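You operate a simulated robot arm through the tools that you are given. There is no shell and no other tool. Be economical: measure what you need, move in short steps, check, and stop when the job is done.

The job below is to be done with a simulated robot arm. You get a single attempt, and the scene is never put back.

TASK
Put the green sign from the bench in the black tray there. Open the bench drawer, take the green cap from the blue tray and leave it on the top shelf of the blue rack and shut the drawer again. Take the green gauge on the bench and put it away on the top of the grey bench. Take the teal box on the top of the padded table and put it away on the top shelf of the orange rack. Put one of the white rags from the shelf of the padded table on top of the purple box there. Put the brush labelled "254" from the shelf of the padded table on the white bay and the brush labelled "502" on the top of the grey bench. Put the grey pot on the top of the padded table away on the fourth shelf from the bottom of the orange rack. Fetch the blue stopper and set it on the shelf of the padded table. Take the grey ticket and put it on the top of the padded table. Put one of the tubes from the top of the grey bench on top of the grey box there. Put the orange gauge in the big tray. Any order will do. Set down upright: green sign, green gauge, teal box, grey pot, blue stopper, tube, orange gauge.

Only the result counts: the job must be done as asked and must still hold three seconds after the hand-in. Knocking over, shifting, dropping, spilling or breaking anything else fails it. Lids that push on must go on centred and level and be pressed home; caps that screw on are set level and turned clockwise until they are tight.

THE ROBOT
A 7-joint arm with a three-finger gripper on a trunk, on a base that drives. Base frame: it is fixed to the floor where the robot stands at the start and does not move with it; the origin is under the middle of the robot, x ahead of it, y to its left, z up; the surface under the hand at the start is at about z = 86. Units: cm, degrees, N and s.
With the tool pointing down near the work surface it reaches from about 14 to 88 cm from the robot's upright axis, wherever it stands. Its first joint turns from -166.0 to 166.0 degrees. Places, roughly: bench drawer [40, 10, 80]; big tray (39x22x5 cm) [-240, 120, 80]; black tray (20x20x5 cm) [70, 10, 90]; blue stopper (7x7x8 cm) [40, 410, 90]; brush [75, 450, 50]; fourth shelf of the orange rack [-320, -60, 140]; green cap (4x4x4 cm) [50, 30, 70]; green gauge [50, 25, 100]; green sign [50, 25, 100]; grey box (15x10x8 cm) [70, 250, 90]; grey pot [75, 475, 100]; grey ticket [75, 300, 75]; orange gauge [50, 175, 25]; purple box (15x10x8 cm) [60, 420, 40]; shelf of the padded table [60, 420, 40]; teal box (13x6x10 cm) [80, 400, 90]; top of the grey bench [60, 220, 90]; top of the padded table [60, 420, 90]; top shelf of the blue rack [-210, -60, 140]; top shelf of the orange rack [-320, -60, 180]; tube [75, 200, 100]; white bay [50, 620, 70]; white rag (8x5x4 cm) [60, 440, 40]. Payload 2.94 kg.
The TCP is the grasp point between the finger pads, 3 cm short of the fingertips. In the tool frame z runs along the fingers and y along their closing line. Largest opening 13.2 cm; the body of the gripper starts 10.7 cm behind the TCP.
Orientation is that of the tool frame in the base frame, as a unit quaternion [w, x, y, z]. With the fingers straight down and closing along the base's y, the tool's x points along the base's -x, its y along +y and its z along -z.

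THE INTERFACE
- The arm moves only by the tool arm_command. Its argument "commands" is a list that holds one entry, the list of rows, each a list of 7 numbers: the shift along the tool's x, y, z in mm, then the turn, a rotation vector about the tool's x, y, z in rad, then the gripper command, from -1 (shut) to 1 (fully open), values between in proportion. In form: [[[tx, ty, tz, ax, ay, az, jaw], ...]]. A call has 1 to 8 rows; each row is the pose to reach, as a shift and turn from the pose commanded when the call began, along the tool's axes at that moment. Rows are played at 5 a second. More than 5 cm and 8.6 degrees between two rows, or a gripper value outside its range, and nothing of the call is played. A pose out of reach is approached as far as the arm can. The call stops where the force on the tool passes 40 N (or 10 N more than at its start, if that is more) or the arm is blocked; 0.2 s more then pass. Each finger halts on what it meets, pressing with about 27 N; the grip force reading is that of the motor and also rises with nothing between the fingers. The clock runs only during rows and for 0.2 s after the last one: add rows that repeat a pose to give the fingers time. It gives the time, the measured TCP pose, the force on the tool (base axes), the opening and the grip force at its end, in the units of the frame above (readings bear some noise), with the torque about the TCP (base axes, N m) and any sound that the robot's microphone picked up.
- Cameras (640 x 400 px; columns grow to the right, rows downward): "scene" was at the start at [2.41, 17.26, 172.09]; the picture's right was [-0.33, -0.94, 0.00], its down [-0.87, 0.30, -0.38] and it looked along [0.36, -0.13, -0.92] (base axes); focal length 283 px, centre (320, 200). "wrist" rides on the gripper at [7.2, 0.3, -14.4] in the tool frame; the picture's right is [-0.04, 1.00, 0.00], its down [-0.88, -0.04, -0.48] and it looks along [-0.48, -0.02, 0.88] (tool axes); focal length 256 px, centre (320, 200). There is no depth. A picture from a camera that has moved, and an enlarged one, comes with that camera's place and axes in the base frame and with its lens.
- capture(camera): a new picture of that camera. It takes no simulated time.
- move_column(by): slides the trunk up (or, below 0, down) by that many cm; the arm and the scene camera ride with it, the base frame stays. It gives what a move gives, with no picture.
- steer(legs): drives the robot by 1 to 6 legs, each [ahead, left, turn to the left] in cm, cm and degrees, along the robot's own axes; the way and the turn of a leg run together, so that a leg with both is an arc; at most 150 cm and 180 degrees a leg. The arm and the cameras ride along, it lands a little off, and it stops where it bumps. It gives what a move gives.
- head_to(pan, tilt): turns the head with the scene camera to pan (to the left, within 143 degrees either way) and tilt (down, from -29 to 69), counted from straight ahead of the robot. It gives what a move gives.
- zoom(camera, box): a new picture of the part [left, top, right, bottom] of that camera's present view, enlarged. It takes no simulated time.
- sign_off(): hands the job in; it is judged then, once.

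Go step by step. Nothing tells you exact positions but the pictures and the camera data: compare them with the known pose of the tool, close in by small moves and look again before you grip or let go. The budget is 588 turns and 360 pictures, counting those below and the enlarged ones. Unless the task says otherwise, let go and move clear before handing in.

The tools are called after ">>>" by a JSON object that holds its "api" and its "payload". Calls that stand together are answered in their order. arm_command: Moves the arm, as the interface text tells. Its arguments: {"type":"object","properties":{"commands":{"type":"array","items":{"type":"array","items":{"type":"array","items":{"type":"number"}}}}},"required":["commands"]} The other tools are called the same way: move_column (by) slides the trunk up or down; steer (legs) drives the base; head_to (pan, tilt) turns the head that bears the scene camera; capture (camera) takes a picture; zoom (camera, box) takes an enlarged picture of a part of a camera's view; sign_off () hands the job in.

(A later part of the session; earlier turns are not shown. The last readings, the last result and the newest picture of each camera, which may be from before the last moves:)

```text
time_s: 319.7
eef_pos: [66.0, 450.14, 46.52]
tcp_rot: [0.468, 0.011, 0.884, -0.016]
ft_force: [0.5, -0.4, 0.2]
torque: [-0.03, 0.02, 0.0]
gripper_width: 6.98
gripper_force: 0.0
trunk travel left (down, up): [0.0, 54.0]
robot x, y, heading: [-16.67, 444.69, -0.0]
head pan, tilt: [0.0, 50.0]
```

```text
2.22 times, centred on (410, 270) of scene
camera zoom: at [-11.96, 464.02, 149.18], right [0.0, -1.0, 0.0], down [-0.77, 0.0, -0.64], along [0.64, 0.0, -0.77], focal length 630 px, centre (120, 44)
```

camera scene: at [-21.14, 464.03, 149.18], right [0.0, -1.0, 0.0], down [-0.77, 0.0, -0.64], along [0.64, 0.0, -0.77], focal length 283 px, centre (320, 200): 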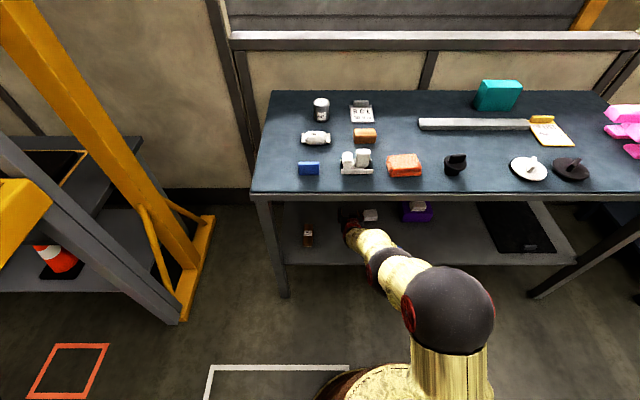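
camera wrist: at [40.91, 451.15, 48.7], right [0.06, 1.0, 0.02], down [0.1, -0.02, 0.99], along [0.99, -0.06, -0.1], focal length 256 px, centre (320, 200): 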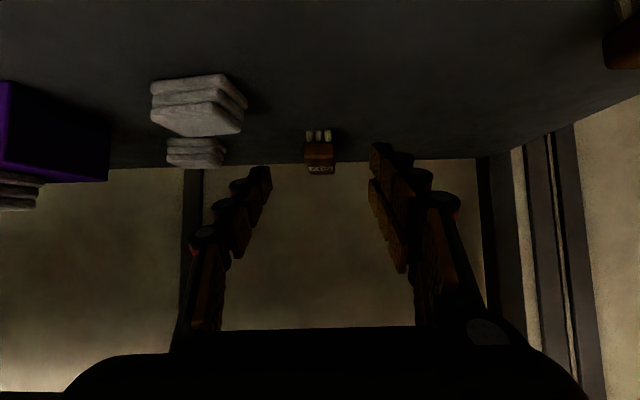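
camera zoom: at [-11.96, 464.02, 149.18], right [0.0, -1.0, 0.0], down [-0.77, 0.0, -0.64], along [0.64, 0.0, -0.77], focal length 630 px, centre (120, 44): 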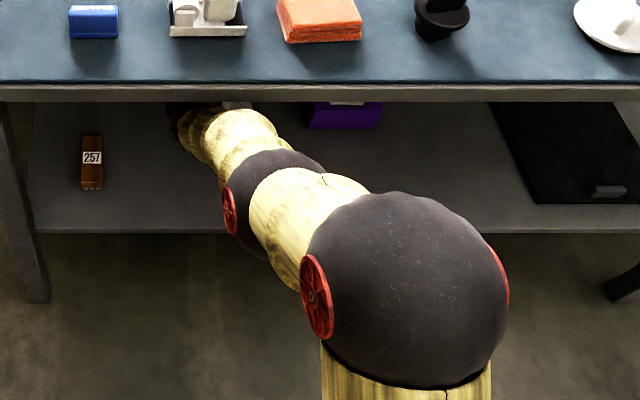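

>>> {"api": "steer", "payload": {"legs": [[8, -0.5, 0]]}}

>>> {"api": "capture", "payload": {"camera": "wrist"}}

```text
time_s: 320.6
eef_pos: [66.0, 449.95, 43.12]
tcp_rot: [0.442, 0.008, 0.897, -0.019]
ft_force: [0.2, 0.4, 0.4]
torque: [0.02, -0.02, 0.02]
gripper_width: 6.98
gripper_force: 0.2
trunk travel left (down, up): [0.0, 54.0]
robot x, y, heading: [-13.3, 444.57, -0.1]
head pan, tilt: [0.0, 50.0]
stopped in leg 1: the robot was blocked; the commanded pose is now the measured one
```

```text
197 pictures are left
camera wrist: at [50.4, 450.74, 46.12], right [0.06, 1.0, 0.01], down [0.16, -0.02, 0.99], along [0.99, -0.05, -0.16], focal length 256 px, centre (320, 200)
```

wrist: 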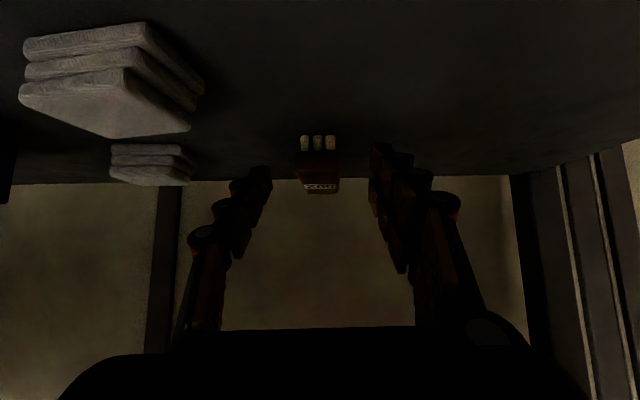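

The elbow met the table apron. I'll back off, straighten the arm more (which lowers the elbow) and come in low and straight at z≈40.

>>> {"api": "steer", "payload": {"legs": [[-12, 0, 0]]}}

>>> {"api": "arm_command", "payload": {"commands": [[[-4, 0, 25, 0, -0.03, 0, 0.06], [-8, 0, 48, 0, -0.06, 0, 0.06], [-11, 0, 67, 0, -0.06, 0, 0.06], [-11, 0, 67, 0, -0.06, 0, 0.06]]]}}

>>> {"api": "capture", "payload": {"camera": "scene"}}

```text
time_s: 321.9
eef_pos: [54.1, 450.01, 43.08]
tcp_rot: [0.443, 0.006, 0.897, -0.018]
ft_force: [0.5, 0.4, 0.5]
torque: [0.0, 0.01, 0.01]
gripper_width: 7.03
gripper_force: 0.1
trunk travel left (down, up): [0.0, 54.0]
robot x, y, heading: [-25.47, 444.32, 0.1]
head pan, tilt: [0.0, 50.0]
```

```text
time_s: 322.9
eef_pos: [60.08, 449.64, 39.89]
tcp_rot: [0.47, 0.006, 0.882, -0.018]
ft_force: [0.4, -0.6, -0.5]
torque: [0.04, 0.0, -0.01]
gripper_width: 7.01
gripper_force: 0.2
trunk travel left (down, up): [0.0, 54.0]
robot x, y, heading: [-25.25, 444.78, 0.1]
head pan, tilt: [0.0, 50.0]
```

```text
196 pictures are left
camera scene: at [-20.72, 463.8, 149.18], right [0.0, -1.0, 0.0], down [-0.77, 0.0, -0.64], along [0.64, 0.0, -0.77], focal length 283 px, centre (320, 200)
```

scene: 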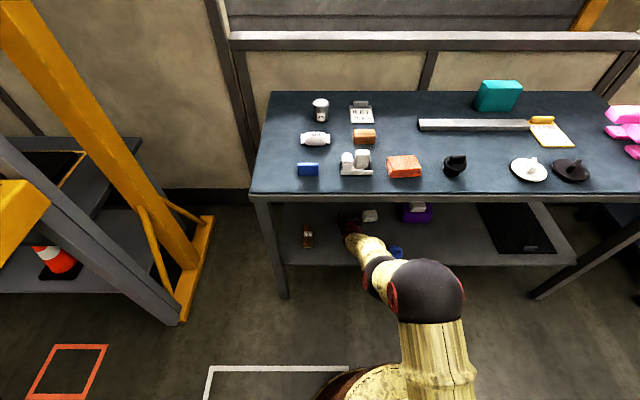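

>>> {"api": "steer", "payload": {"legs": [[9, -0.6, 0]]}}

>>> {"api": "capture", "payload": {"camera": "wrist"}}

>>> {"api": "capture", "payload": {"camera": "scene"}}

```text
time_s: 324.0
eef_pos: [69.03, 449.04, 40.0]
tcp_rot: [0.471, 0.006, 0.882, -0.018]
ft_force: [-1.0, 0.3, 0.3]
torque: [-0.03, 0.02, 0.02]
gripper_width: 7.0
gripper_force: 0.2
trunk travel left (down, up): [0.0, 54.0]
robot x, y, heading: [-16.65, 444.34, -0.2]
head pan, tilt: [0.0, 50.0]
```

```text
195 pictures are left
camera wrist: at [53.15, 449.8, 41.95], right [0.05, 1.0, 0.01], down [0.09, -0.01, 1.0], along [0.99, -0.05, -0.1], focal length 256 px, centre (320, 200)
```

wrist: 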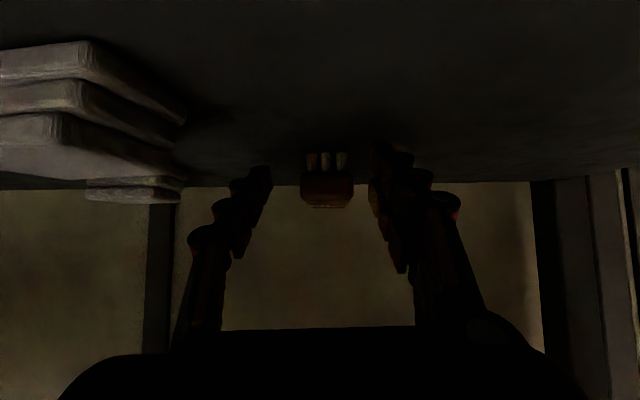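

```text
194 pictures are left
camera scene: at [-11.87, 463.18, 149.18], right [0.0, -1.0, 0.0], down [-0.77, 0.0, -0.64], along [0.64, 0.0, -0.77], focal length 283 px, centre (320, 200)
```

scene: 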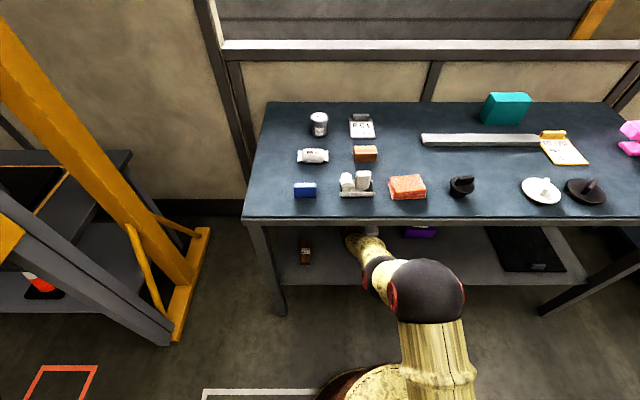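

>>> {"api": "steer", "payload": {"legs": [[7, 0.3, 0]]}}

>>> {"api": "capture", "payload": {"camera": "wrist"}}

```text
time_s: 325.3
eef_pos: [74.16, 449.36, 39.32]
tcp_rot: [0.471, 0.007, 0.882, -0.02]
ft_force: [-5.3, 4.5, 36.2]
torque: [1.63, -0.17, 0.4]
gripper_width: 7.95
gripper_force: 6.3
trunk travel left (down, up): [0.0, 54.0]
robot x, y, heading: [-10.31, 444.43, 0.2]
head pan, tilt: [0.0, 50.0]
stopped in leg 1: the force on the tool passed its limit at 42 N (the readings are from after the stop); the commanded pose is now the measured one
```

```text
193 pictures are left
camera wrist: at [58.28, 450.18, 41.33], right [0.05, 1.0, 0.01], down [0.09, -0.01, 1.0], along [0.99, -0.05, -0.09], focal length 256 px, centre (320, 200)
```

wrist: 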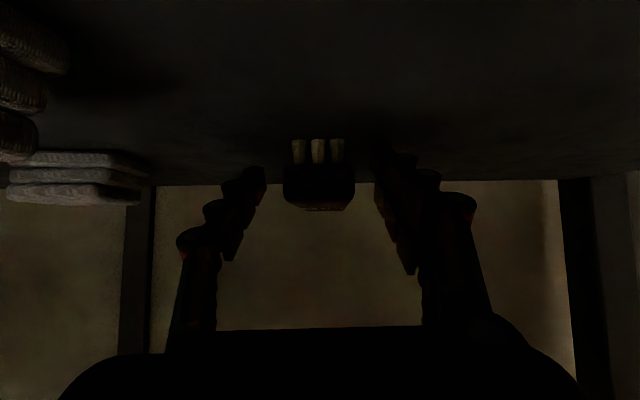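

The fingers now straddle the brush's front end. I'll close gently here and check.

>>> {"api": "arm_command", "payload": {"commands": [[[-3, 0, -2, 0, 0, 0, -0.1], [-3, 0, -2, 0, 0, 0, -0.4], [-3, 0, -2, 0, 0, 0, -0.6], [-3, 0, -2, 0, 0, 0, -0.6]]]}}

>>> {"api": "capture", "payload": {"camera": "wrist"}}

```text
time_s: 325.7
eef_pos: [74.27, 449.37, 39.4]
tcp_rot: [0.471, 0.007, 0.882, -0.02]
ft_force: [-26.8, 10.2, 46.6]
torque: [2.1, 0.31, 1.44]
gripper_width: 7.38
gripper_force: 10.9
trunk travel left (down, up): [0.0, 54.0]
robot x, y, heading: [-10.23, 444.19, 0.1]
head pan, tilt: [0.0, 50.0]
stopped in row 1: the force on the tool passed its limit at 53 N (the readings are from after the stop); the commanded pose is now the measured one
```

```text
192 pictures are left
camera wrist: at [58.31, 450.22, 41.34], right [0.05, 1.0, 0.01], down [0.09, -0.01, 1.0], along [0.99, -0.05, -0.09], focal length 256 px, centre (320, 200)
```

wrist: 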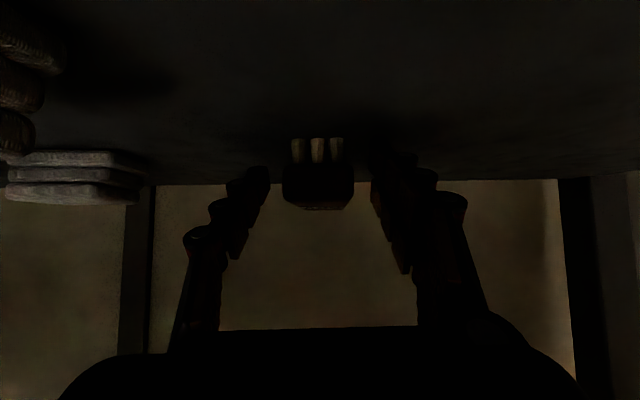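

>>> {"api": "steer", "payload": {"legs": [[-7, 0, 0]]}}

>>> {"api": "arm_command", "payload": {"commands": [[[-4, 0, 0, 0, -0.05, 0, 0.06], [-8, 0, 8, 0, -0.1, 0, 0.06], [-11, 0, 14, 0, -0.12, 0, 0.06], [-11, 0, 14, 0, -0.12, 0, 0.06]]]}}

>>> {"api": "capture", "payload": {"camera": "wrist"}}

```text
time_s: 326.7
eef_pos: [67.51, 449.34, 39.4]
tcp_rot: [0.472, 0.007, 0.881, -0.02]
ft_force: [2.0, 2.3, 26.2]
torque: [0.94, -0.4, 0.01]
gripper_width: 6.21
gripper_force: 1.4
trunk travel left (down, up): [0.0, 54.0]
robot x, y, heading: [-16.93, 444.1, 0.2]
head pan, tilt: [0.0, 50.0]
```

```text
time_s: 327.7
eef_pos: [69.31, 449.39, 39.33]
tcp_rot: [0.523, 0.006, 0.852, -0.021]
ft_force: [-0.8, -0.1, 1.6]
torque: [0.07, -0.01, 0.05]
gripper_width: 7.02
gripper_force: 0.7
trunk travel left (down, up): [0.0, 54.0]
robot x, y, heading: [-17.36, 444.28, -0.0]
head pan, tilt: [0.0, 50.0]
```

```text
191 pictures are left
camera wrist: at [53.43, 450.13, 39.41], right [0.05, 1.0, 0.01], down [-0.03, -0.01, 1.0], along [1.0, -0.05, 0.03], focal length 256 px, centre (320, 200)
```

wrist: 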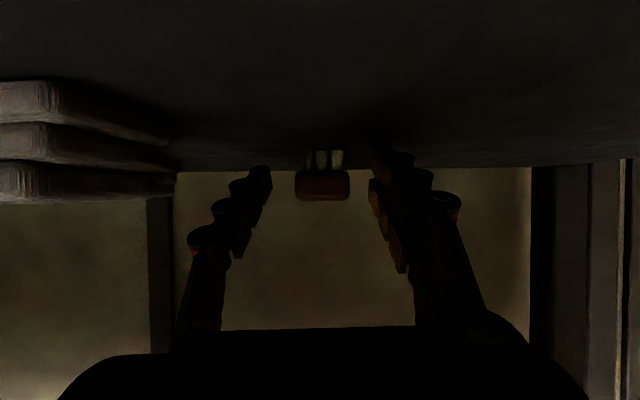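

>>> {"api": "arm_command", "payload": {"commands": [[[-6, 0, -3, 0, 0, 0, 0.06], [-6, 0, -3, 0, 0, 0, 0.06]]]}}

>>> {"api": "steer", "payload": {"legs": [[4, 0, 0], [3, 0, 0]]}}

>>> {"api": "capture", "payload": {"camera": "wrist"}}

```text
time_s: 328.3
eef_pos: [69.39, 449.33, 40.03]
tcp_rot: [0.523, 0.006, 0.852, -0.02]
ft_force: [0.5, -0.1, -0.3]
torque: [0.0, 0.01, 0.0]
gripper_width: 7.01
gripper_force: 0.0
trunk travel left (down, up): [0.0, 54.0]
robot x, y, heading: [-17.33, 444.32, 0.2]
head pan, tilt: [0.0, 50.0]
```

```text
time_s: 329.6
eef_pos: [76.36, 449.29, 40.0]
tcp_rot: [0.523, 0.007, 0.852, -0.021]
ft_force: [-0.6, 0.8, 0.2]
torque: [0.01, -0.01, 0.0]
gripper_width: 6.98
gripper_force: 0.1
trunk travel left (down, up): [0.0, 54.0]
robot x, y, heading: [-10.03, 444.08, 0.3]
head pan, tilt: [0.0, 50.0]
```

```text
190 pictures are left
camera wrist: at [60.42, 450.14, 40.14], right [0.05, 1.0, 0.01], down [-0.03, -0.01, 1.0], along [1.0, -0.05, 0.03], focal length 256 px, centre (320, 200)
```

wrist: 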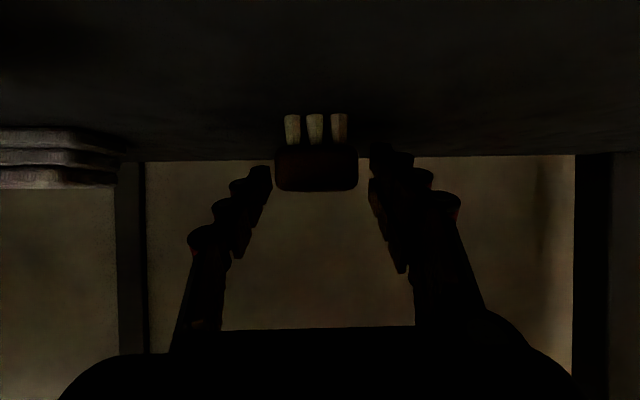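

>>> {"api": "arm_command", "payload": {"commands": [[[0, 0, 0, 0, 0, 0, -0.2], [0, 0, 0, 0, 0, 0, -0.5], [0, 0, 0, 0, 0, 0, -0.6], [0, 0, 0, 0, 0, 0, -0.6], [-9, 0, -5, 0, 0, 0, -0.6], [-27, 0, -14, 0, 0, 0, -0.6], [-36, 0, -18, 0, 0, 0, -0.6]]]}}

>>> {"api": "capture", "payload": {"camera": "wrist"}}

```text
time_s: 331.1
eef_pos: [73.77, 449.1, 39.81]
tcp_rot: [0.508, 0.005, 0.861, -0.023]
ft_force: [-0.3, 0.1, -2.2]
torque: [0.0, 0.03, -0.01]
gripper_width: 4.34
gripper_force: 25.8
trunk travel left (down, up): [0.0, 54.0]
robot x, y, heading: [-10.58, 444.27, 0.2]
head pan, tilt: [0.0, 50.0]
stopped in row 7: the force on the tool passed its limit at 57 N (the readings are from after the stop); the commanded pose is now the measured one
```

```text
189 pictures are left
camera wrist: at [57.86, 449.99, 40.34], right [0.05, 1.0, 0.0], down [0.01, 0.0, 1.0], along [1.0, -0.05, -0.01], focal length 256 px, centre (320, 200)
```

wrist: 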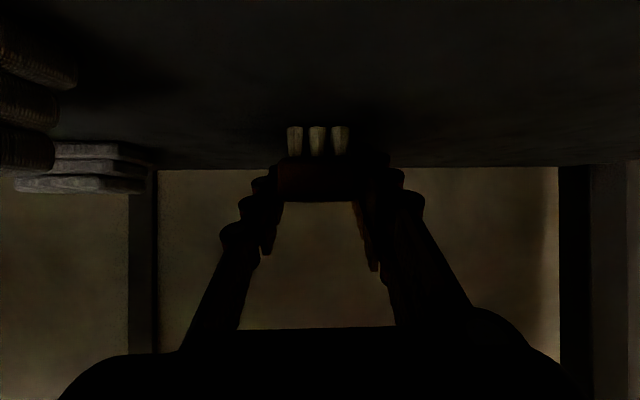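

Gripped. The forearm touches the apron on lifting, so I'll draw straight back first and then lift.

>>> {"api": "steer", "payload": {"legs": [[-8, 0, 0]]}}

>>> {"api": "arm_command", "payload": {"commands": [[[-9, 0, -5, 0, 0, 0, -0.6], [-18, 0, -9, 0, 0, 0, -0.6], [-27, 0, -14, 0, 0, 0, -0.6], [-36, 0, -18, 0, 0, 0, -0.6]]]}}

>>> {"api": "capture", "payload": {"camera": "wrist"}}

```text
time_s: 332.1
eef_pos: [66.58, 449.17, 40.41]
tcp_rot: [0.514, 0.005, 0.857, -0.023]
ft_force: [0.3, -0.2, -1.5]
torque: [0.01, 0.03, -0.02]
gripper_width: 4.37
gripper_force: 26.9
trunk travel left (down, up): [0.0, 54.0]
robot x, y, heading: [-17.8, 444.19, -0.2]
head pan, tilt: [0.0, 50.0]
```

```text
time_s: 333.1
eef_pos: [66.68, 449.3, 44.45]
tcp_rot: [0.513, 0.007, 0.858, -0.024]
ft_force: [0.1, 0.2, -1.4]
torque: [-0.01, 0.0, -0.01]
gripper_width: 4.33
gripper_force: 26.6
trunk travel left (down, up): [0.0, 54.0]
robot x, y, heading: [-18.61, 444.43, -0.1]
head pan, tilt: [0.0, 50.0]
```

```text
188 pictures are left
camera wrist: at [50.67, 450.2, 44.78], right [0.05, 1.0, 0.0], down [0.0, 0.0, 1.0], along [1.0, -0.05, 0.0], focal length 256 px, centre (320, 200)
```

wrist: 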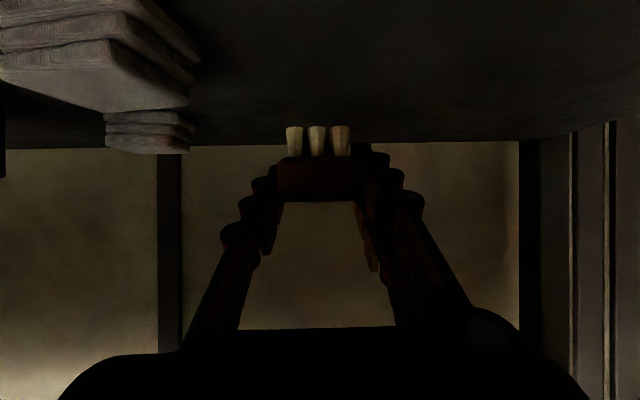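

Brush 502 is in hand. I'll back out, raise the trunk and travel right to the grey bench.

>>> {"api": "steer", "payload": {"legs": [[-57, 0, 0]]}}

>>> {"api": "move_column", "payload": {"by": 51}}

>>> {"api": "steer", "payload": {"legs": [[0, -130, 0], [0, -130, 0]]}}

>>> {"api": "capture", "payload": {"camera": "scene"}}

>>> {"api": "capture", "payload": {"camera": "wrist"}}

```text
time_s: 336.4
eef_pos: [9.29, 448.92, 44.36]
tcp_rot: [0.513, 0.008, 0.858, -0.024]
ft_force: [-0.5, -0.7, -1.5]
torque: [-0.01, 0.05, -0.02]
gripper_width: 4.32
gripper_force: 26.7
trunk travel left (down, up): [0.0, 54.0]
robot x, y, heading: [-76.17, 444.56, -0.2]
head pan, tilt: [0.0, 50.0]
```

```text
refused: 51 is not a number from -40 to 40
```

```text
time_s: 349.0
eef_pos: [4.91, 189.16, 44.33]
tcp_rot: [0.513, 0.018, 0.858, -0.03]
ft_force: [0.2, 0.9, -1.1]
torque: [-0.04, 0.01, 0.03]
gripper_width: 4.35
gripper_force: 27.2
trunk travel left (down, up): [0.0, 54.0]
robot x, y, heading: [-80.13, 186.97, -1.6]
head pan, tilt: [0.0, 50.0]
```

```text
187 pictures are left
camera scene: at [-74.89, 205.55, 149.18], right [-0.03, -1.0, 0.0], down [-0.77, 0.02, -0.64], along [0.64, -0.02, -0.77], focal length 283 px, centre (320, 200)
```

scene: 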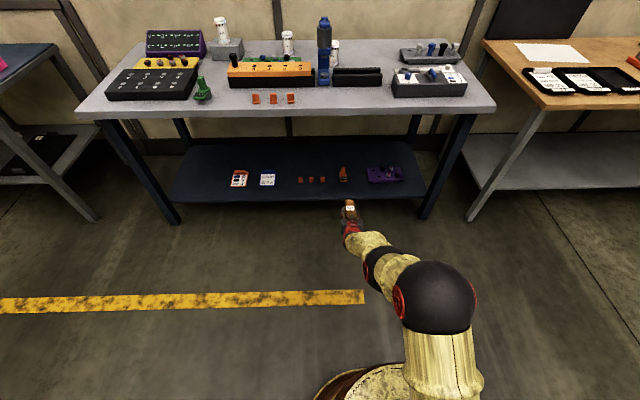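

```text
186 pictures are left
camera wrist: at [-11.03, 190.53, 44.82], right [0.08, 1.0, 0.0], down [-0.01, 0.0, 1.0], along [1.0, -0.08, 0.0], focal length 256 px, centre (320, 200)
```

wrist: 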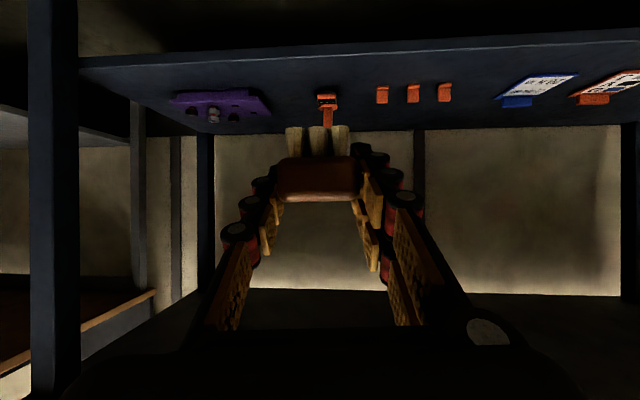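

>>> {"api": "move_column", "payload": {"by": 40}}

>>> {"api": "move_column", "payload": {"by": 10}}

>>> {"api": "steer", "payload": {"legs": [[26.5, 0, 1.6]]}}

>>> {"api": "capture", "payload": {"camera": "wrist"}}

>>> {"api": "capture", "payload": {"camera": "scene"}}

```text
time_s: 352.8
eef_pos: [4.95, 189.26, 84.27]
tcp_rot: [0.514, 0.018, 0.857, -0.029]
ft_force: [-0.5, -0.1, -1.0]
torque: [-0.01, 0.02, 0.0]
gripper_width: 4.34
gripper_force: 26.8
trunk travel left (down, up): [-40.0, 14.0]
robot x, y, heading: [-80.16, 186.79, -1.6]
head pan, tilt: [0.0, 50.0]
```

```text
time_s: 354.1
eef_pos: [4.99, 189.22, 94.24]
tcp_rot: [0.513, 0.018, 0.858, -0.03]
ft_force: [0.1, 0.5, -1.0]
torque: [-0.01, 0.02, -0.01]
gripper_width: 4.35
gripper_force: 27.2
trunk travel left (down, up): [-50.0, 4.0]
robot x, y, heading: [-79.97, 186.31, -1.9]
head pan, tilt: [0.0, 50.0]
```

```text
time_s: 356.0
eef_pos: [30.83, 191.19, 94.35]
tcp_rot: [0.513, 0.007, 0.858, -0.024]
ft_force: [-0.4, 0.5, -1.8]
torque: [-0.03, 0.01, 0.0]
gripper_width: 4.33
gripper_force: 27.4
trunk travel left (down, up): [-50.0, 4.0]
robot x, y, heading: [-54.0, 186.22, -0.1]
head pan, tilt: [0.0, 50.0]
```

```text
185 pictures are left
camera wrist: at [14.89, 192.03, 94.74], right [0.06, 1.0, 0.0], down [0.0, 0.0, 1.0], along [1.0, -0.06, 0.0], focal length 256 px, centre (320, 200)
```

wrist: 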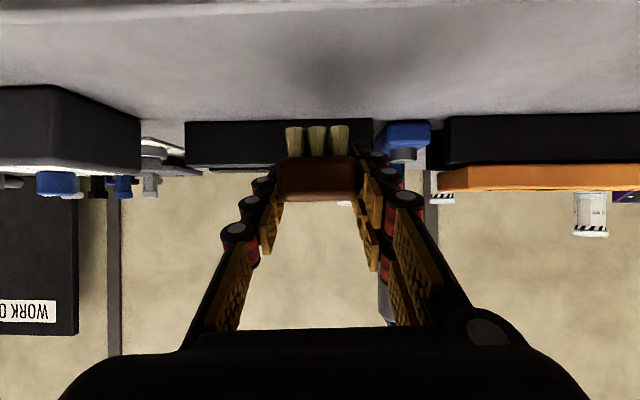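

```text
184 pictures are left
camera scene: at [-49.25, 205.32, 199.17], right [0.0, -1.0, 0.0], down [-0.77, 0.0, -0.64], along [0.64, 0.0, -0.77], focal length 283 px, centre (320, 200)
```

scene: 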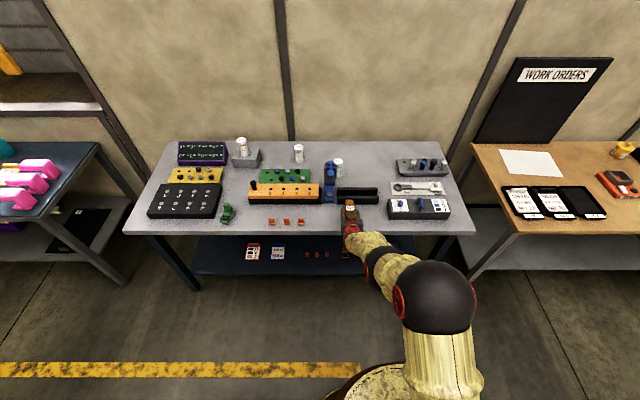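

>>> {"api": "move_column", "payload": {"by": -3.5}}

>>> {"api": "arm_command", "payload": {"commands": [[[2.7, 0, 1.4, 0, 0, 0, -0.6], [5.4, 0, 2.7, 0, 0, 0, -0.6], [8, 0, 4, 0, 0, 0, -0.6], [10, 0, 5, 0, 0, 0, -0.6]]]}}

```text
time_s: 356.8
eef_pos: [30.79, 191.11, 90.89]
tcp_rot: [0.513, 0.008, 0.858, -0.024]
ft_force: [-0.6, 1.1, -0.2]
torque: [0.02, 0.07, -0.04]
gripper_width: 4.32
gripper_force: 27.1
trunk travel left (down, up): [-46.5, 7.5]
robot x, y, heading: [-54.19, 186.05, 0.1]
head pan, tilt: [0.0, 50.0]
```

```text
time_s: 357.8
eef_pos: [30.72, 191.07, 89.76]
tcp_rot: [0.514, 0.006, 0.857, -0.023]
ft_force: [0.1, -0.3, -1.8]
torque: [-0.02, 0.06, 0.0]
gripper_width: 4.34
gripper_force: 27.1
trunk travel left (down, up): [-46.5, 7.5]
robot x, y, heading: [-54.36, 186.2, -0.1]
head pan, tilt: [0.0, 50.0]
```

>>> {"api": "arm_command", "payload": {"commands": [[[1.8, 0, 0.9, 0, 0, 0, -0.6], [3.6, 0, 1.8, 0, 0, 0, -0.6], [5.4, 0, 2.7, 0, 0, 0, -0.6], [7, 0, 3.5, 0, 0, 0, -0.6]]]}}

>>> {"api": "capture", "payload": {"camera": "wrist"}}

```text
time_s: 358.8
eef_pos: [30.73, 191.17, 89.43]
tcp_rot: [0.515, 0.006, 0.857, -0.023]
ft_force: [1.1, -0.8, 14.1]
torque: [0.31, 0.29, 0.06]
gripper_width: 4.31
gripper_force: 27.3
trunk travel left (down, up): [-46.5, 7.5]
robot x, y, heading: [-54.17, 186.18, -0.1]
head pan, tilt: [0.0, 50.0]
```

```text
183 pictures are left
camera wrist: at [14.87, 191.99, 89.76], right [0.06, 1.0, 0.01], down [-0.01, 0.0, 1.0], along [1.0, -0.06, 0.01], focal length 256 px, centre (320, 200)
```

wrist: 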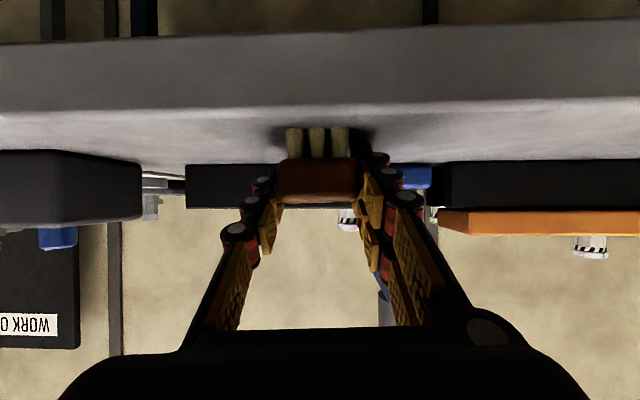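

Contact. I'll release and withdraw.

>>> {"api": "arm_command", "payload": {"commands": [[[-2, 0, -1, 0, 0, 0, -0.4], [-2, 0, -1, 0, 0, 0, -0.1], [-2, 0, -1, 0, 0, 0, 0], [-6, 0, -5, 0, 0, 0, 0], [-30, 0, -15, 0, 0, 0, 0], [-65, 0, -33, 0, 0, 0, 0], [-100, 0, -50, 0, 0, 0, 0]]]}}

>>> {"api": "steer", "payload": {"legs": [[-22, 0, 0]]}}

>>> {"api": "capture", "payload": {"camera": "scene"}}

```text
time_s: 360.4
eef_pos: [30.72, 191.43, 100.07]
tcp_rot: [0.512, 0.006, 0.859, -0.024]
ft_force: [-1.0, -1.0, -0.4]
torque: [-0.02, -0.13, 0.06]
gripper_width: 6.61
gripper_force: 0.0
trunk travel left (down, up): [-46.5, 7.5]
robot x, y, heading: [-54.08, 186.24, 0.1]
head pan, tilt: [0.0, 50.0]
```

```text
time_s: 362.1
eef_pos: [8.62, 191.34, 100.27]
tcp_rot: [0.514, 0.007, 0.858, -0.023]
ft_force: [-1.0, 0.1, 0.2]
torque: [-0.02, -0.01, -0.01]
gripper_width: 6.59
gripper_force: 0.1
trunk travel left (down, up): [-46.5, 7.5]
robot x, y, heading: [-76.42, 186.18, 0.0]
head pan, tilt: [0.0, 50.0]
```

```text
182 pictures are left
camera scene: at [-71.72, 205.34, 195.68], right [0.0, -1.0, 0.0], down [-0.77, 0.0, -0.64], along [0.64, 0.0, -0.77], focal length 283 px, centre (320, 200)
```

scene: 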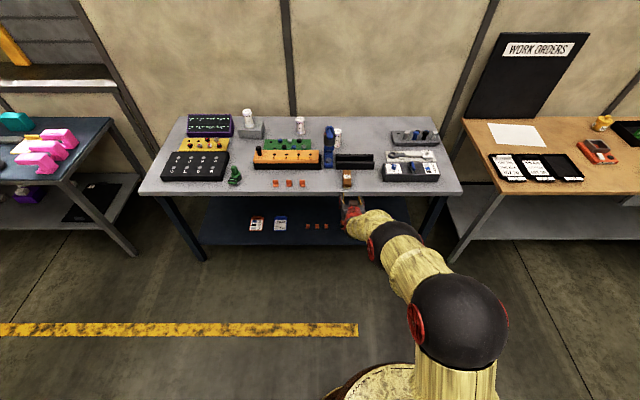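

Brush 502 is placed. Next is the orange gauge on this bench's lower shelf, so I'll lower the trunk and look.

>>> {"api": "move_column", "payload": {"by": -40}}

>>> {"api": "move_column", "payload": {"by": -6.5}}

>>> {"api": "capture", "payload": {"camera": "wrist"}}

>>> {"api": "zoom", "payload": {"camera": "scene", "box": [170, 120, 470, 290]}}

```text
time_s: 365.9
eef_pos: [8.79, 191.34, 60.27]
tcp_rot: [0.513, 0.006, 0.858, -0.022]
ft_force: [-0.3, -0.3, 0.0]
torque: [0.0, 0.0, 0.03]
gripper_width: 6.62
gripper_force: 0.2
trunk travel left (down, up): [-6.5, 47.5]
robot x, y, heading: [-76.48, 186.05, -0.5]
head pan, tilt: [0.0, 50.0]
```

```text
time_s: 366.9
eef_pos: [8.78, 191.39, 53.72]
tcp_rot: [0.512, 0.007, 0.858, -0.023]
ft_force: [-0.2, -0.1, 0.5]
torque: [0.0, -0.04, -0.01]
gripper_width: 6.58
gripper_force: 0.2
trunk travel left (down, up): [0.0, 54.0]
robot x, y, heading: [-76.28, 186.28, 0.1]
head pan, tilt: [0.0, 50.0]
```

```text
181 pictures are left
camera wrist: at [-7.13, 192.23, 54.19], right [0.06, 1.0, 0.0], down [-0.01, 0.0, 1.0], along [1.0, -0.06, 0.01], focal length 256 px, centre (320, 200)
```

wrist: 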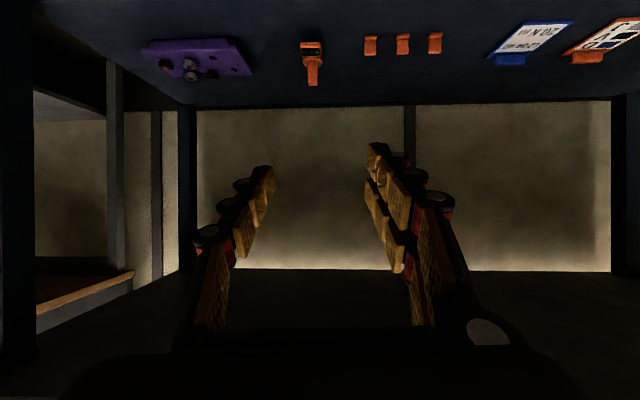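

```text
2.13 times, centred on (320, 205) of scene
camera zoom: at [-71.56, 205.33, 149.19], right [0.0, -1.0, 0.0], down [-0.77, 0.0, -0.64], along [0.64, 0.0, -0.77], focal length 604 px, centre (320, 189)
```

zoom: 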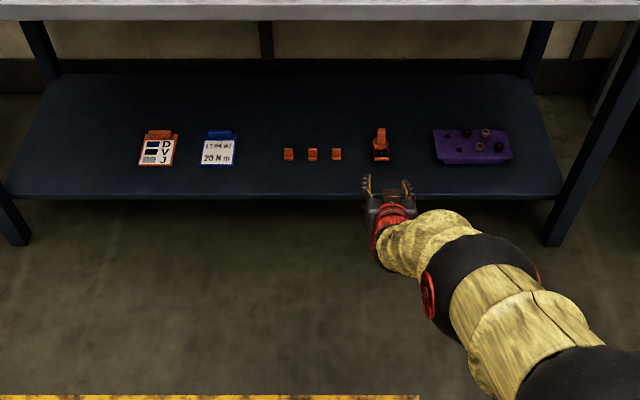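

>>> {"api": "zoom", "payload": {"camera": "scene", "box": [310, 160, 410, 220]}}

>>> {"api": "zoom", "payload": {"camera": "wrist", "box": [260, 10, 380, 110]}}

```text
6.40 times, centred on (360, 190) of scene
camera zoom: at [-71.56, 205.33, 149.19], right [0.0, -1.0, 0.0], down [-0.77, 0.0, -0.64], along [0.64, 0.0, -0.77], focal length 1814 px, centre (64, 264)
```

zoom: 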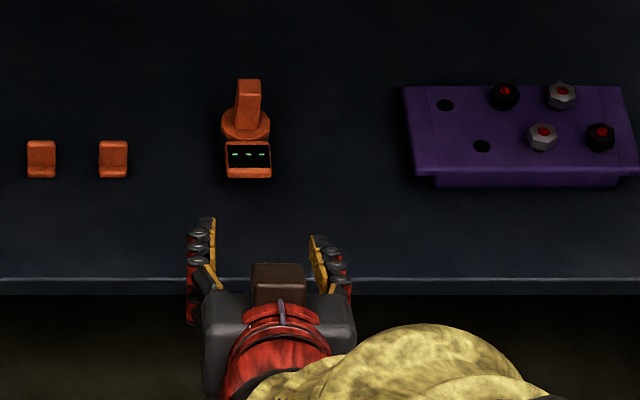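

```text
4.00 times, centred on (320, 60) of wrist
camera zoom: at [-7.13, 192.23, 54.19], right [0.06, 1.0, 0.0], down [-0.01, 0.0, 1.0], along [1.0, -0.06, 0.01], focal length 1024 px, centre (320, 760)
```

zoom: 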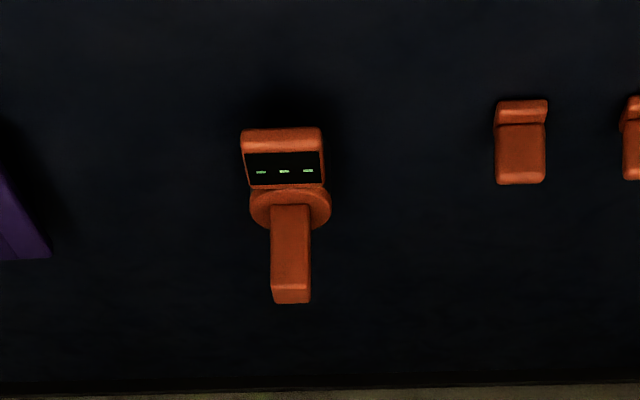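

>>> {"api": "arm_command", "payload": {"commands": [[[36, 0, -3, 0, 0.0725, 0, 0], [72, 0, -6, 0, 0.145, 0, -0.1], [108, 0, -9, 0, 0.218, 0, -0.2], [144, 0, -13, 0, 0.29, 0, -0.2], [144, 0, -13, 0, 0.29, 0, -0.2]]]}}

>>> {"api": "steer", "payload": {"legs": [[24, -3, 0]]}}

>>> {"api": "capture", "payload": {"camera": "wrist"}}

```text
time_s: 368.1
eef_pos: [0.82, 191.12, 41.51]
tcp_rot: [0.384, 0.01, 0.923, -0.022]
ft_force: [-0.7, 0.1, -0.4]
torque: [-0.01, -0.03, 0.03]
gripper_width: 5.28
gripper_force: 0.0
trunk travel left (down, up): [0.0, 54.0]
robot x, y, heading: [-76.38, 186.01, -0.1]
head pan, tilt: [0.0, 50.0]
```

```text
time_s: 369.9
eef_pos: [25.13, 188.44, 41.45]
tcp_rot: [0.385, 0.008, 0.922, -0.021]
ft_force: [1.0, 0.1, 0.2]
torque: [-0.01, -0.01, 0.0]
gripper_width: 5.28
gripper_force: 0.1
trunk travel left (down, up): [0.0, 54.0]
robot x, y, heading: [-51.7, 183.18, 0.0]
head pan, tilt: [0.0, 50.0]
```

```text
177 pictures are left
camera wrist: at [9.97, 189.47, 46.55], right [0.06, 1.0, 0.0], down [0.28, -0.01, 0.96], along [0.96, -0.06, -0.28], focal length 256 px, centre (320, 200)
```

wrist: 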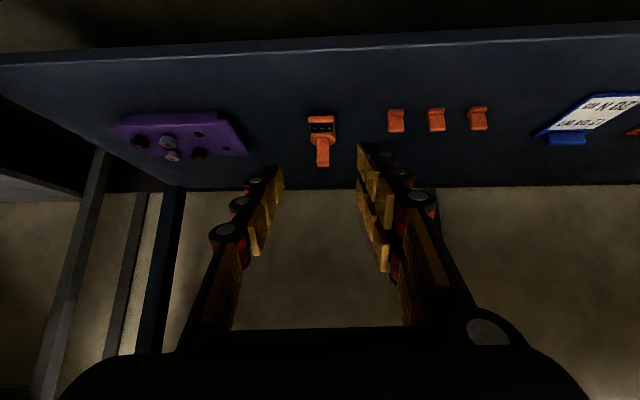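

>>> {"api": "steer", "payload": {"legs": [[11, 0, 0]]}}

>>> {"api": "zoom", "payload": {"camera": "wrist", "box": [240, 60, 400, 200]}}

```text
time_s: 371.1
eef_pos: [36.36, 188.34, 41.66]
tcp_rot: [0.384, 0.009, 0.923, -0.022]
ft_force: [-0.1, 0.4, -0.6]
torque: [0.01, 0.04, -0.01]
gripper_width: 5.3
gripper_force: 0.1
trunk travel left (down, up): [0.0, 54.0]
robot x, y, heading: [-40.96, 183.37, -0.3]
head pan, tilt: [0.0, 50.0]
```

```text
2.86 times, centred on (320, 130) of wrist
camera zoom: at [21.14, 189.38, 46.55], right [0.06, 1.0, 0.0], down [0.28, -0.02, 0.96], along [0.96, -0.06, -0.28], focal length 731 px, centre (320, 400)
```

zoom: 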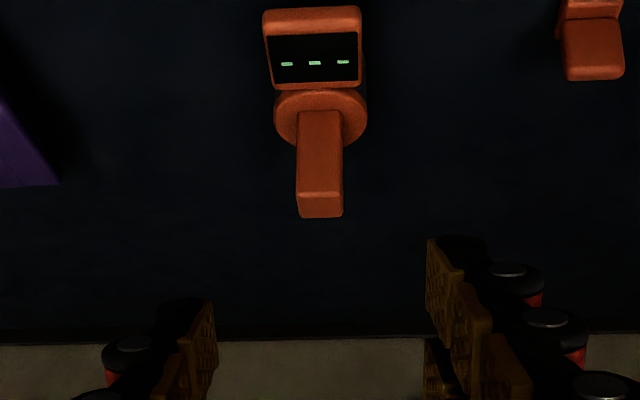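

>>> {"api": "steer", "payload": {"legs": [[10.5, -1.2, 0.3]]}}

>>> {"api": "arm_command", "payload": {"commands": [[[18, 0, 18, 0, 0, 0, -0.2], [36, 0, 36, 0, 0, 0, -0.2], [54, 0, 54, 0, 0, 0, -0.2], [54, 0, 54, 0, 0, 0, -0.2]]]}}

>>> {"api": "capture", "payload": {"camera": "wrist"}}

```text
time_s: 372.3
eef_pos: [46.8, 187.61, 41.51]
tcp_rot: [0.385, 0.007, 0.923, -0.021]
ft_force: [-0.7, -0.1, 0.4]
torque: [0.01, -0.02, -0.02]
gripper_width: 5.25
gripper_force: 0.1
trunk travel left (down, up): [0.0, 54.0]
robot x, y, heading: [-30.5, 181.74, 0.2]
head pan, tilt: [0.0, 50.0]
```

```text
time_s: 373.3
eef_pos: [46.84, 187.29, 34.0]
tcp_rot: [0.385, 0.007, 0.923, -0.02]
ft_force: [0.2, 0.0, 0.6]
torque: [0.01, -0.01, 0.01]
gripper_width: 5.28
gripper_force: 0.1
trunk travel left (down, up): [0.0, 54.0]
robot x, y, heading: [-30.11, 182.03, 0.0]
head pan, tilt: [0.0, 50.0]
```

```text
175 pictures are left
camera wrist: at [31.69, 188.14, 38.99], right [0.06, 1.0, 0.0], down [0.28, -0.01, 0.96], along [0.96, -0.06, -0.28], focal length 256 px, centre (320, 200)
```

wrist: 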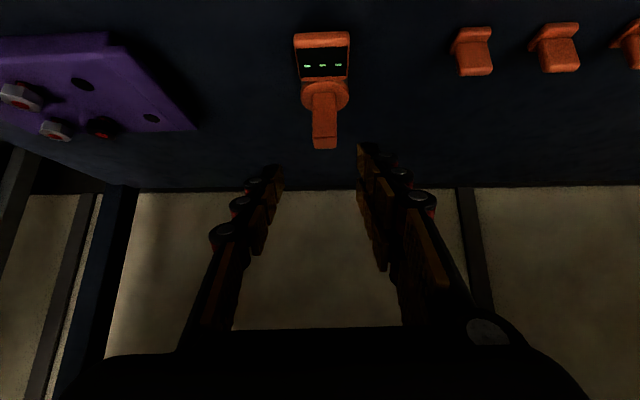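

>>> {"api": "arm_command", "payload": {"commands": [[[5, 6, 25, 0, 0, 0, -0.2], [10, 6, 45, 0, 0, 0, -0.2], [10, 6, 55, 0, 0, 0, -0.2]]]}}

>>> {"api": "zoom", "payload": {"camera": "wrist", "box": [240, 60, 400, 200]}}

```text
time_s: 374.1
eef_pos: [50.05, 187.62, 29.33]
tcp_rot: [0.384, 0.007, 0.923, -0.02]
ft_force: [0.1, 0.2, 0.2]
torque: [0.02, 0.04, 0.0]
gripper_width: 5.27
gripper_force: 0.1
trunk travel left (down, up): [0.0, 54.0]
robot x, y, heading: [-30.21, 182.44, 0.1]
head pan, tilt: [0.0, 50.0]
```

```text
2.86 times, centred on (320, 130) of wrist
camera zoom: at [34.9, 188.59, 34.31], right [0.06, 1.0, 0.0], down [0.28, -0.01, 0.96], along [0.96, -0.06, -0.28], focal length 731 px, centre (320, 400)
```

zoom: 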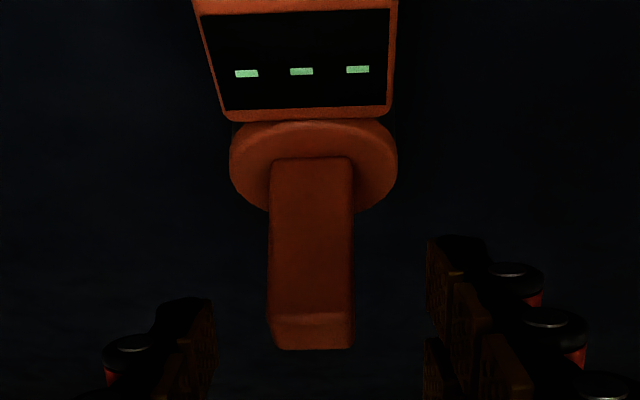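

>>> {"api": "arm_command", "payload": {"commands": [[[0, -2, 15, 0, 0, 0, -0.2], [0, -2, 30, 0, 0, 0, -0.2], [0, -2, 30, 0, 0, 0, -0.5], [0, -2, 30, 0, 0, 0, -0.8], [0, -2, 30, 0, 0, 0, -0.85], [0, -2, 30, 0, 0, 0, -0.85]]]}}

>>> {"api": "capture", "payload": {"camera": "wrist"}}

```text
time_s: 375.5
eef_pos: [52.11, 187.44, 27.14]
tcp_rot: [0.384, 0.007, 0.923, -0.021]
ft_force: [-0.1, 1.1, 1.7]
torque: [0.33, 0.07, 0.05]
gripper_width: 2.3
gripper_force: 27.0
trunk travel left (down, up): [0.0, 54.0]
robot x, y, heading: [-30.17, 182.05, 0.2]
head pan, tilt: [0.0, 50.0]
```

```text
173 pictures are left
camera wrist: at [36.97, 188.31, 32.16], right [0.06, 1.0, 0.0], down [0.28, -0.01, 0.96], along [0.96, -0.06, -0.28], focal length 256 px, centre (320, 200)
```

wrist: 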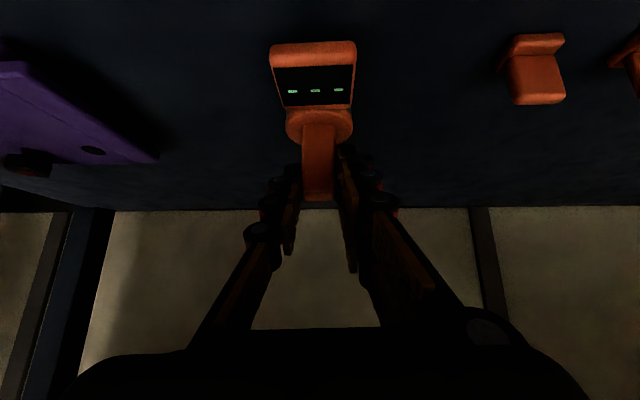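

>>> {"api": "arm_command", "payload": {"commands": [[[-7, 0, -7, 0, 0, 0, -0.9], [-21, 0, -21, 0, 0, 0, -0.9], [-45, 0, -45, 0, 0, 0, -0.9], [-70, 0, -70, 0, 0, 0, -0.9]]]}}

>>> {"api": "capture", "payload": {"camera": "wrist"}}

```text
time_s: 376.5
eef_pos: [51.99, 187.72, 36.83]
tcp_rot: [0.383, 0.006, 0.923, -0.021]
ft_force: [-0.2, -0.6, -6.1]
torque: [-0.01, -0.03, -0.03]
gripper_width: 2.27
gripper_force: 26.9
trunk travel left (down, up): [0.0, 54.0]
robot x, y, heading: [-30.33, 181.99, -0.0]
head pan, tilt: [0.0, 50.0]
```

```text
172 pictures are left
camera wrist: at [36.86, 188.59, 41.95], right [0.06, 1.0, 0.0], down [0.28, -0.01, 0.96], along [0.96, -0.06, -0.28], focal length 256 px, centre (320, 200)
```

wrist: 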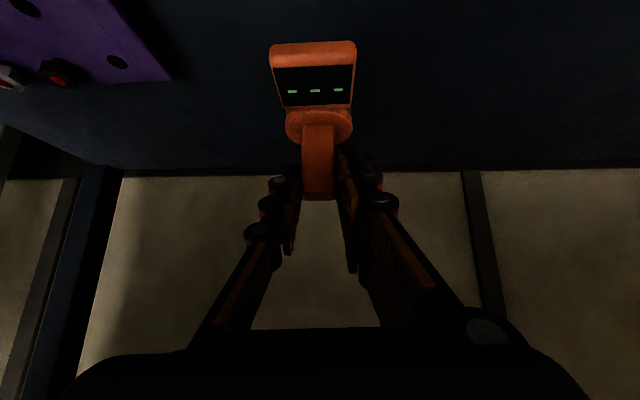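

Orange gauge held. I'll back out, raise up, and travel to the table with the big tray.

>>> {"api": "steer", "payload": {"legs": [[-60, 0, 0]]}}

>>> {"api": "move_column", "payload": {"by": 40}}

>>> {"api": "arm_command", "payload": {"commands": [[[-32, 0, -32, 0, 0, 0, -0.9], [-64, 0, -64, 0, 0, 0, -0.9], [-96, 0, -96, 0, 0, 0, -0.9], [-128, 0, -128, 0, 0, 0, -0.9], [-160, 0, -160, 0, 0, 0, -0.9], [-190, 0, -190, 0, 0, 0, -0.9]]]}}

>>> {"api": "capture", "payload": {"camera": "wrist"}}

```text
time_s: 379.9
eef_pos: [-8.87, 187.55, 37.01]
tcp_rot: [0.383, 0.004, 0.923, -0.02]
ft_force: [-0.1, 0.0, -4.4]
torque: [0.03, 0.03, -0.04]
gripper_width: 2.27
gripper_force: 27.1
trunk travel left (down, up): [0.0, 54.0]
robot x, y, heading: [-90.93, 181.74, 0.6]
head pan, tilt: [0.0, 50.0]
```

```text
time_s: 383.8
eef_pos: [-8.74, 187.57, 76.93]
tcp_rot: [0.383, 0.005, 0.924, -0.02]
ft_force: [0.0, 0.5, -4.4]
torque: [-0.01, 0.04, 0.0]
gripper_width: 2.3
gripper_force: 26.8
trunk travel left (down, up): [-40.0, 14.0]
robot x, y, heading: [-91.32, 181.69, 0.5]
head pan, tilt: [0.0, 50.0]
```

```text
time_s: 385.2
eef_pos: [-9.06, 188.54, 103.71]
tcp_rot: [0.384, 0.005, 0.923, -0.02]
ft_force: [-0.4, -0.8, -5.7]
torque: [0.0, -0.06, 0.02]
gripper_width: 2.24
gripper_force: 26.1
trunk travel left (down, up): [-40.0, 14.0]
robot x, y, heading: [-90.88, 181.74, 0.7]
head pan, tilt: [0.0, 50.0]
```

```text
171 pictures are left
camera wrist: at [-24.34, 189.47, 108.81], right [0.06, 1.0, 0.0], down [0.28, -0.01, 0.96], along [0.96, -0.05, -0.28], focal length 256 px, centre (320, 200)
```

wrist: 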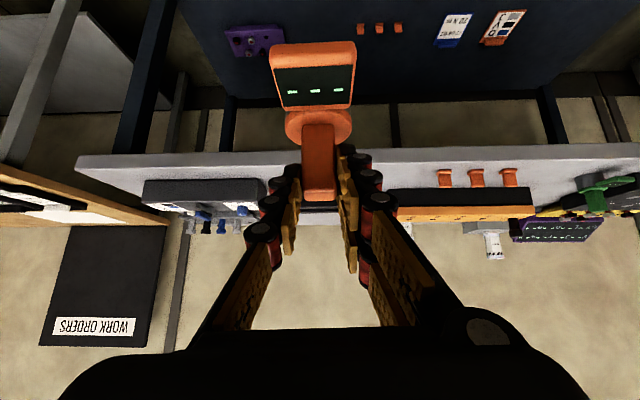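

>>> {"api": "steer", "payload": {"legs": [[18, 0, -0.6], [0, -120, 0], [-18, -62, 0]]}}

>>> {"api": "head_to", "payload": {"pan": 130, "tilt": 30}}

>>> {"api": "capture", "payload": {"camera": "scene"}}

```text
time_s: 395.6
eef_pos: [-6.21, 7.68, 103.81]
tcp_rot: [0.384, -0.004, 0.923, -0.016]
ft_force: [1.0, 0.1, -4.9]
torque: [0.02, 0.04, 0.02]
gripper_width: 2.28
gripper_force: 27.0
trunk travel left (down, up): [-40.0, 14.0]
robot x, y, heading: [-88.15, -1.0, 1.7]
head pan, tilt: [0.0, 50.0]
```

```text
time_s: 397.7
eef_pos: [-6.2, 7.71, 103.69]
tcp_rot: [0.384, -0.005, 0.923, -0.016]
ft_force: [0.1, -0.7, -5.6]
torque: [0.02, 0.01, 0.01]
gripper_width: 2.29
gripper_force: 27.2
trunk travel left (down, up): [-40.0, 14.0]
robot x, y, heading: [-87.93, -0.84, 1.9]
head pan, tilt: [130.0, 30.0]
```

```text
170 pictures are left
camera scene: at [-97.6, 24.78, 192.13], right [0.75, 0.67, 0.0], down [0.33, -0.37, -0.87], along [-0.58, 0.65, -0.5], focal length 283 px, centre (320, 200)
```

scene: 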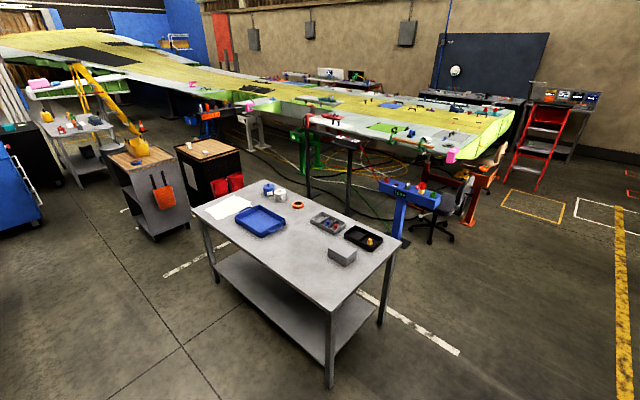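

The big blue tray is near (-227, 112). I'll turn to face it, then strafe alongside the table.

>>> {"api": "steer", "payload": {"legs": [[0, 0, 88.2], [0, 130, 0]]}}

>>> {"api": "head_to", "payload": {"pan": 0, "tilt": 45}}

>>> {"api": "capture", "payload": {"camera": "scene"}}

>>> {"api": "capture", "payload": {"camera": "wrist"}}

```text
time_s: 407.9
eef_pos: [-224.62, 78.77, 103.72]
tcp_rot: [0.284, -0.653, 0.653, 0.259]
ft_force: [-1.0, -0.2, -4.8]
torque: [-0.02, 0.01, 0.0]
gripper_width: 2.26
gripper_force: 27.3
trunk travel left (down, up): [-40.0, 14.0]
robot x, y, heading: [-217.02, -3.01, 90.9]
head pan, tilt: [130.0, 30.0]
```

```text
time_s: 410.1
eef_pos: [-224.63, 78.76, 103.79]
tcp_rot: [0.284, -0.653, 0.653, 0.258]
ft_force: [-0.6, 0.0, -4.7]
torque: [-0.02, 0.03, 0.0]
gripper_width: 2.26
gripper_force: 27.0
trunk travel left (down, up): [-40.0, 14.0]
robot x, y, heading: [-216.73, -3.39, 91.3]
head pan, tilt: [0.0, 45.0]
```

```text
169 pictures are left
camera scene: at [-236.16, 1.86, 189.86], right [1.0, 0.02, 0.0], down [0.01, -0.71, -0.71], along [-0.01, 0.71, -0.71], focal length 283 px, centre (320, 200)
```

scene: 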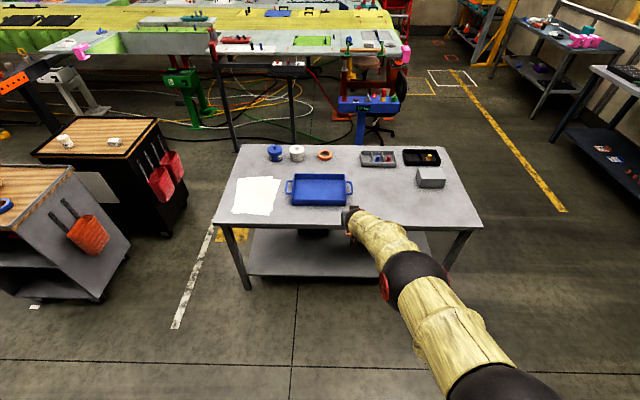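

```text
168 pictures are left
camera wrist: at [-225.34, 63.51, 108.77], right [-1.0, 0.05, 0.0], down [0.01, 0.28, 0.96], along [0.05, 0.96, -0.28], focal length 256 px, centre (320, 200)
```

wrist: 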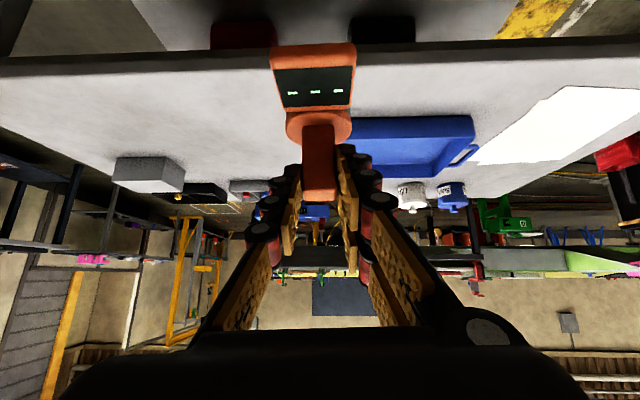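

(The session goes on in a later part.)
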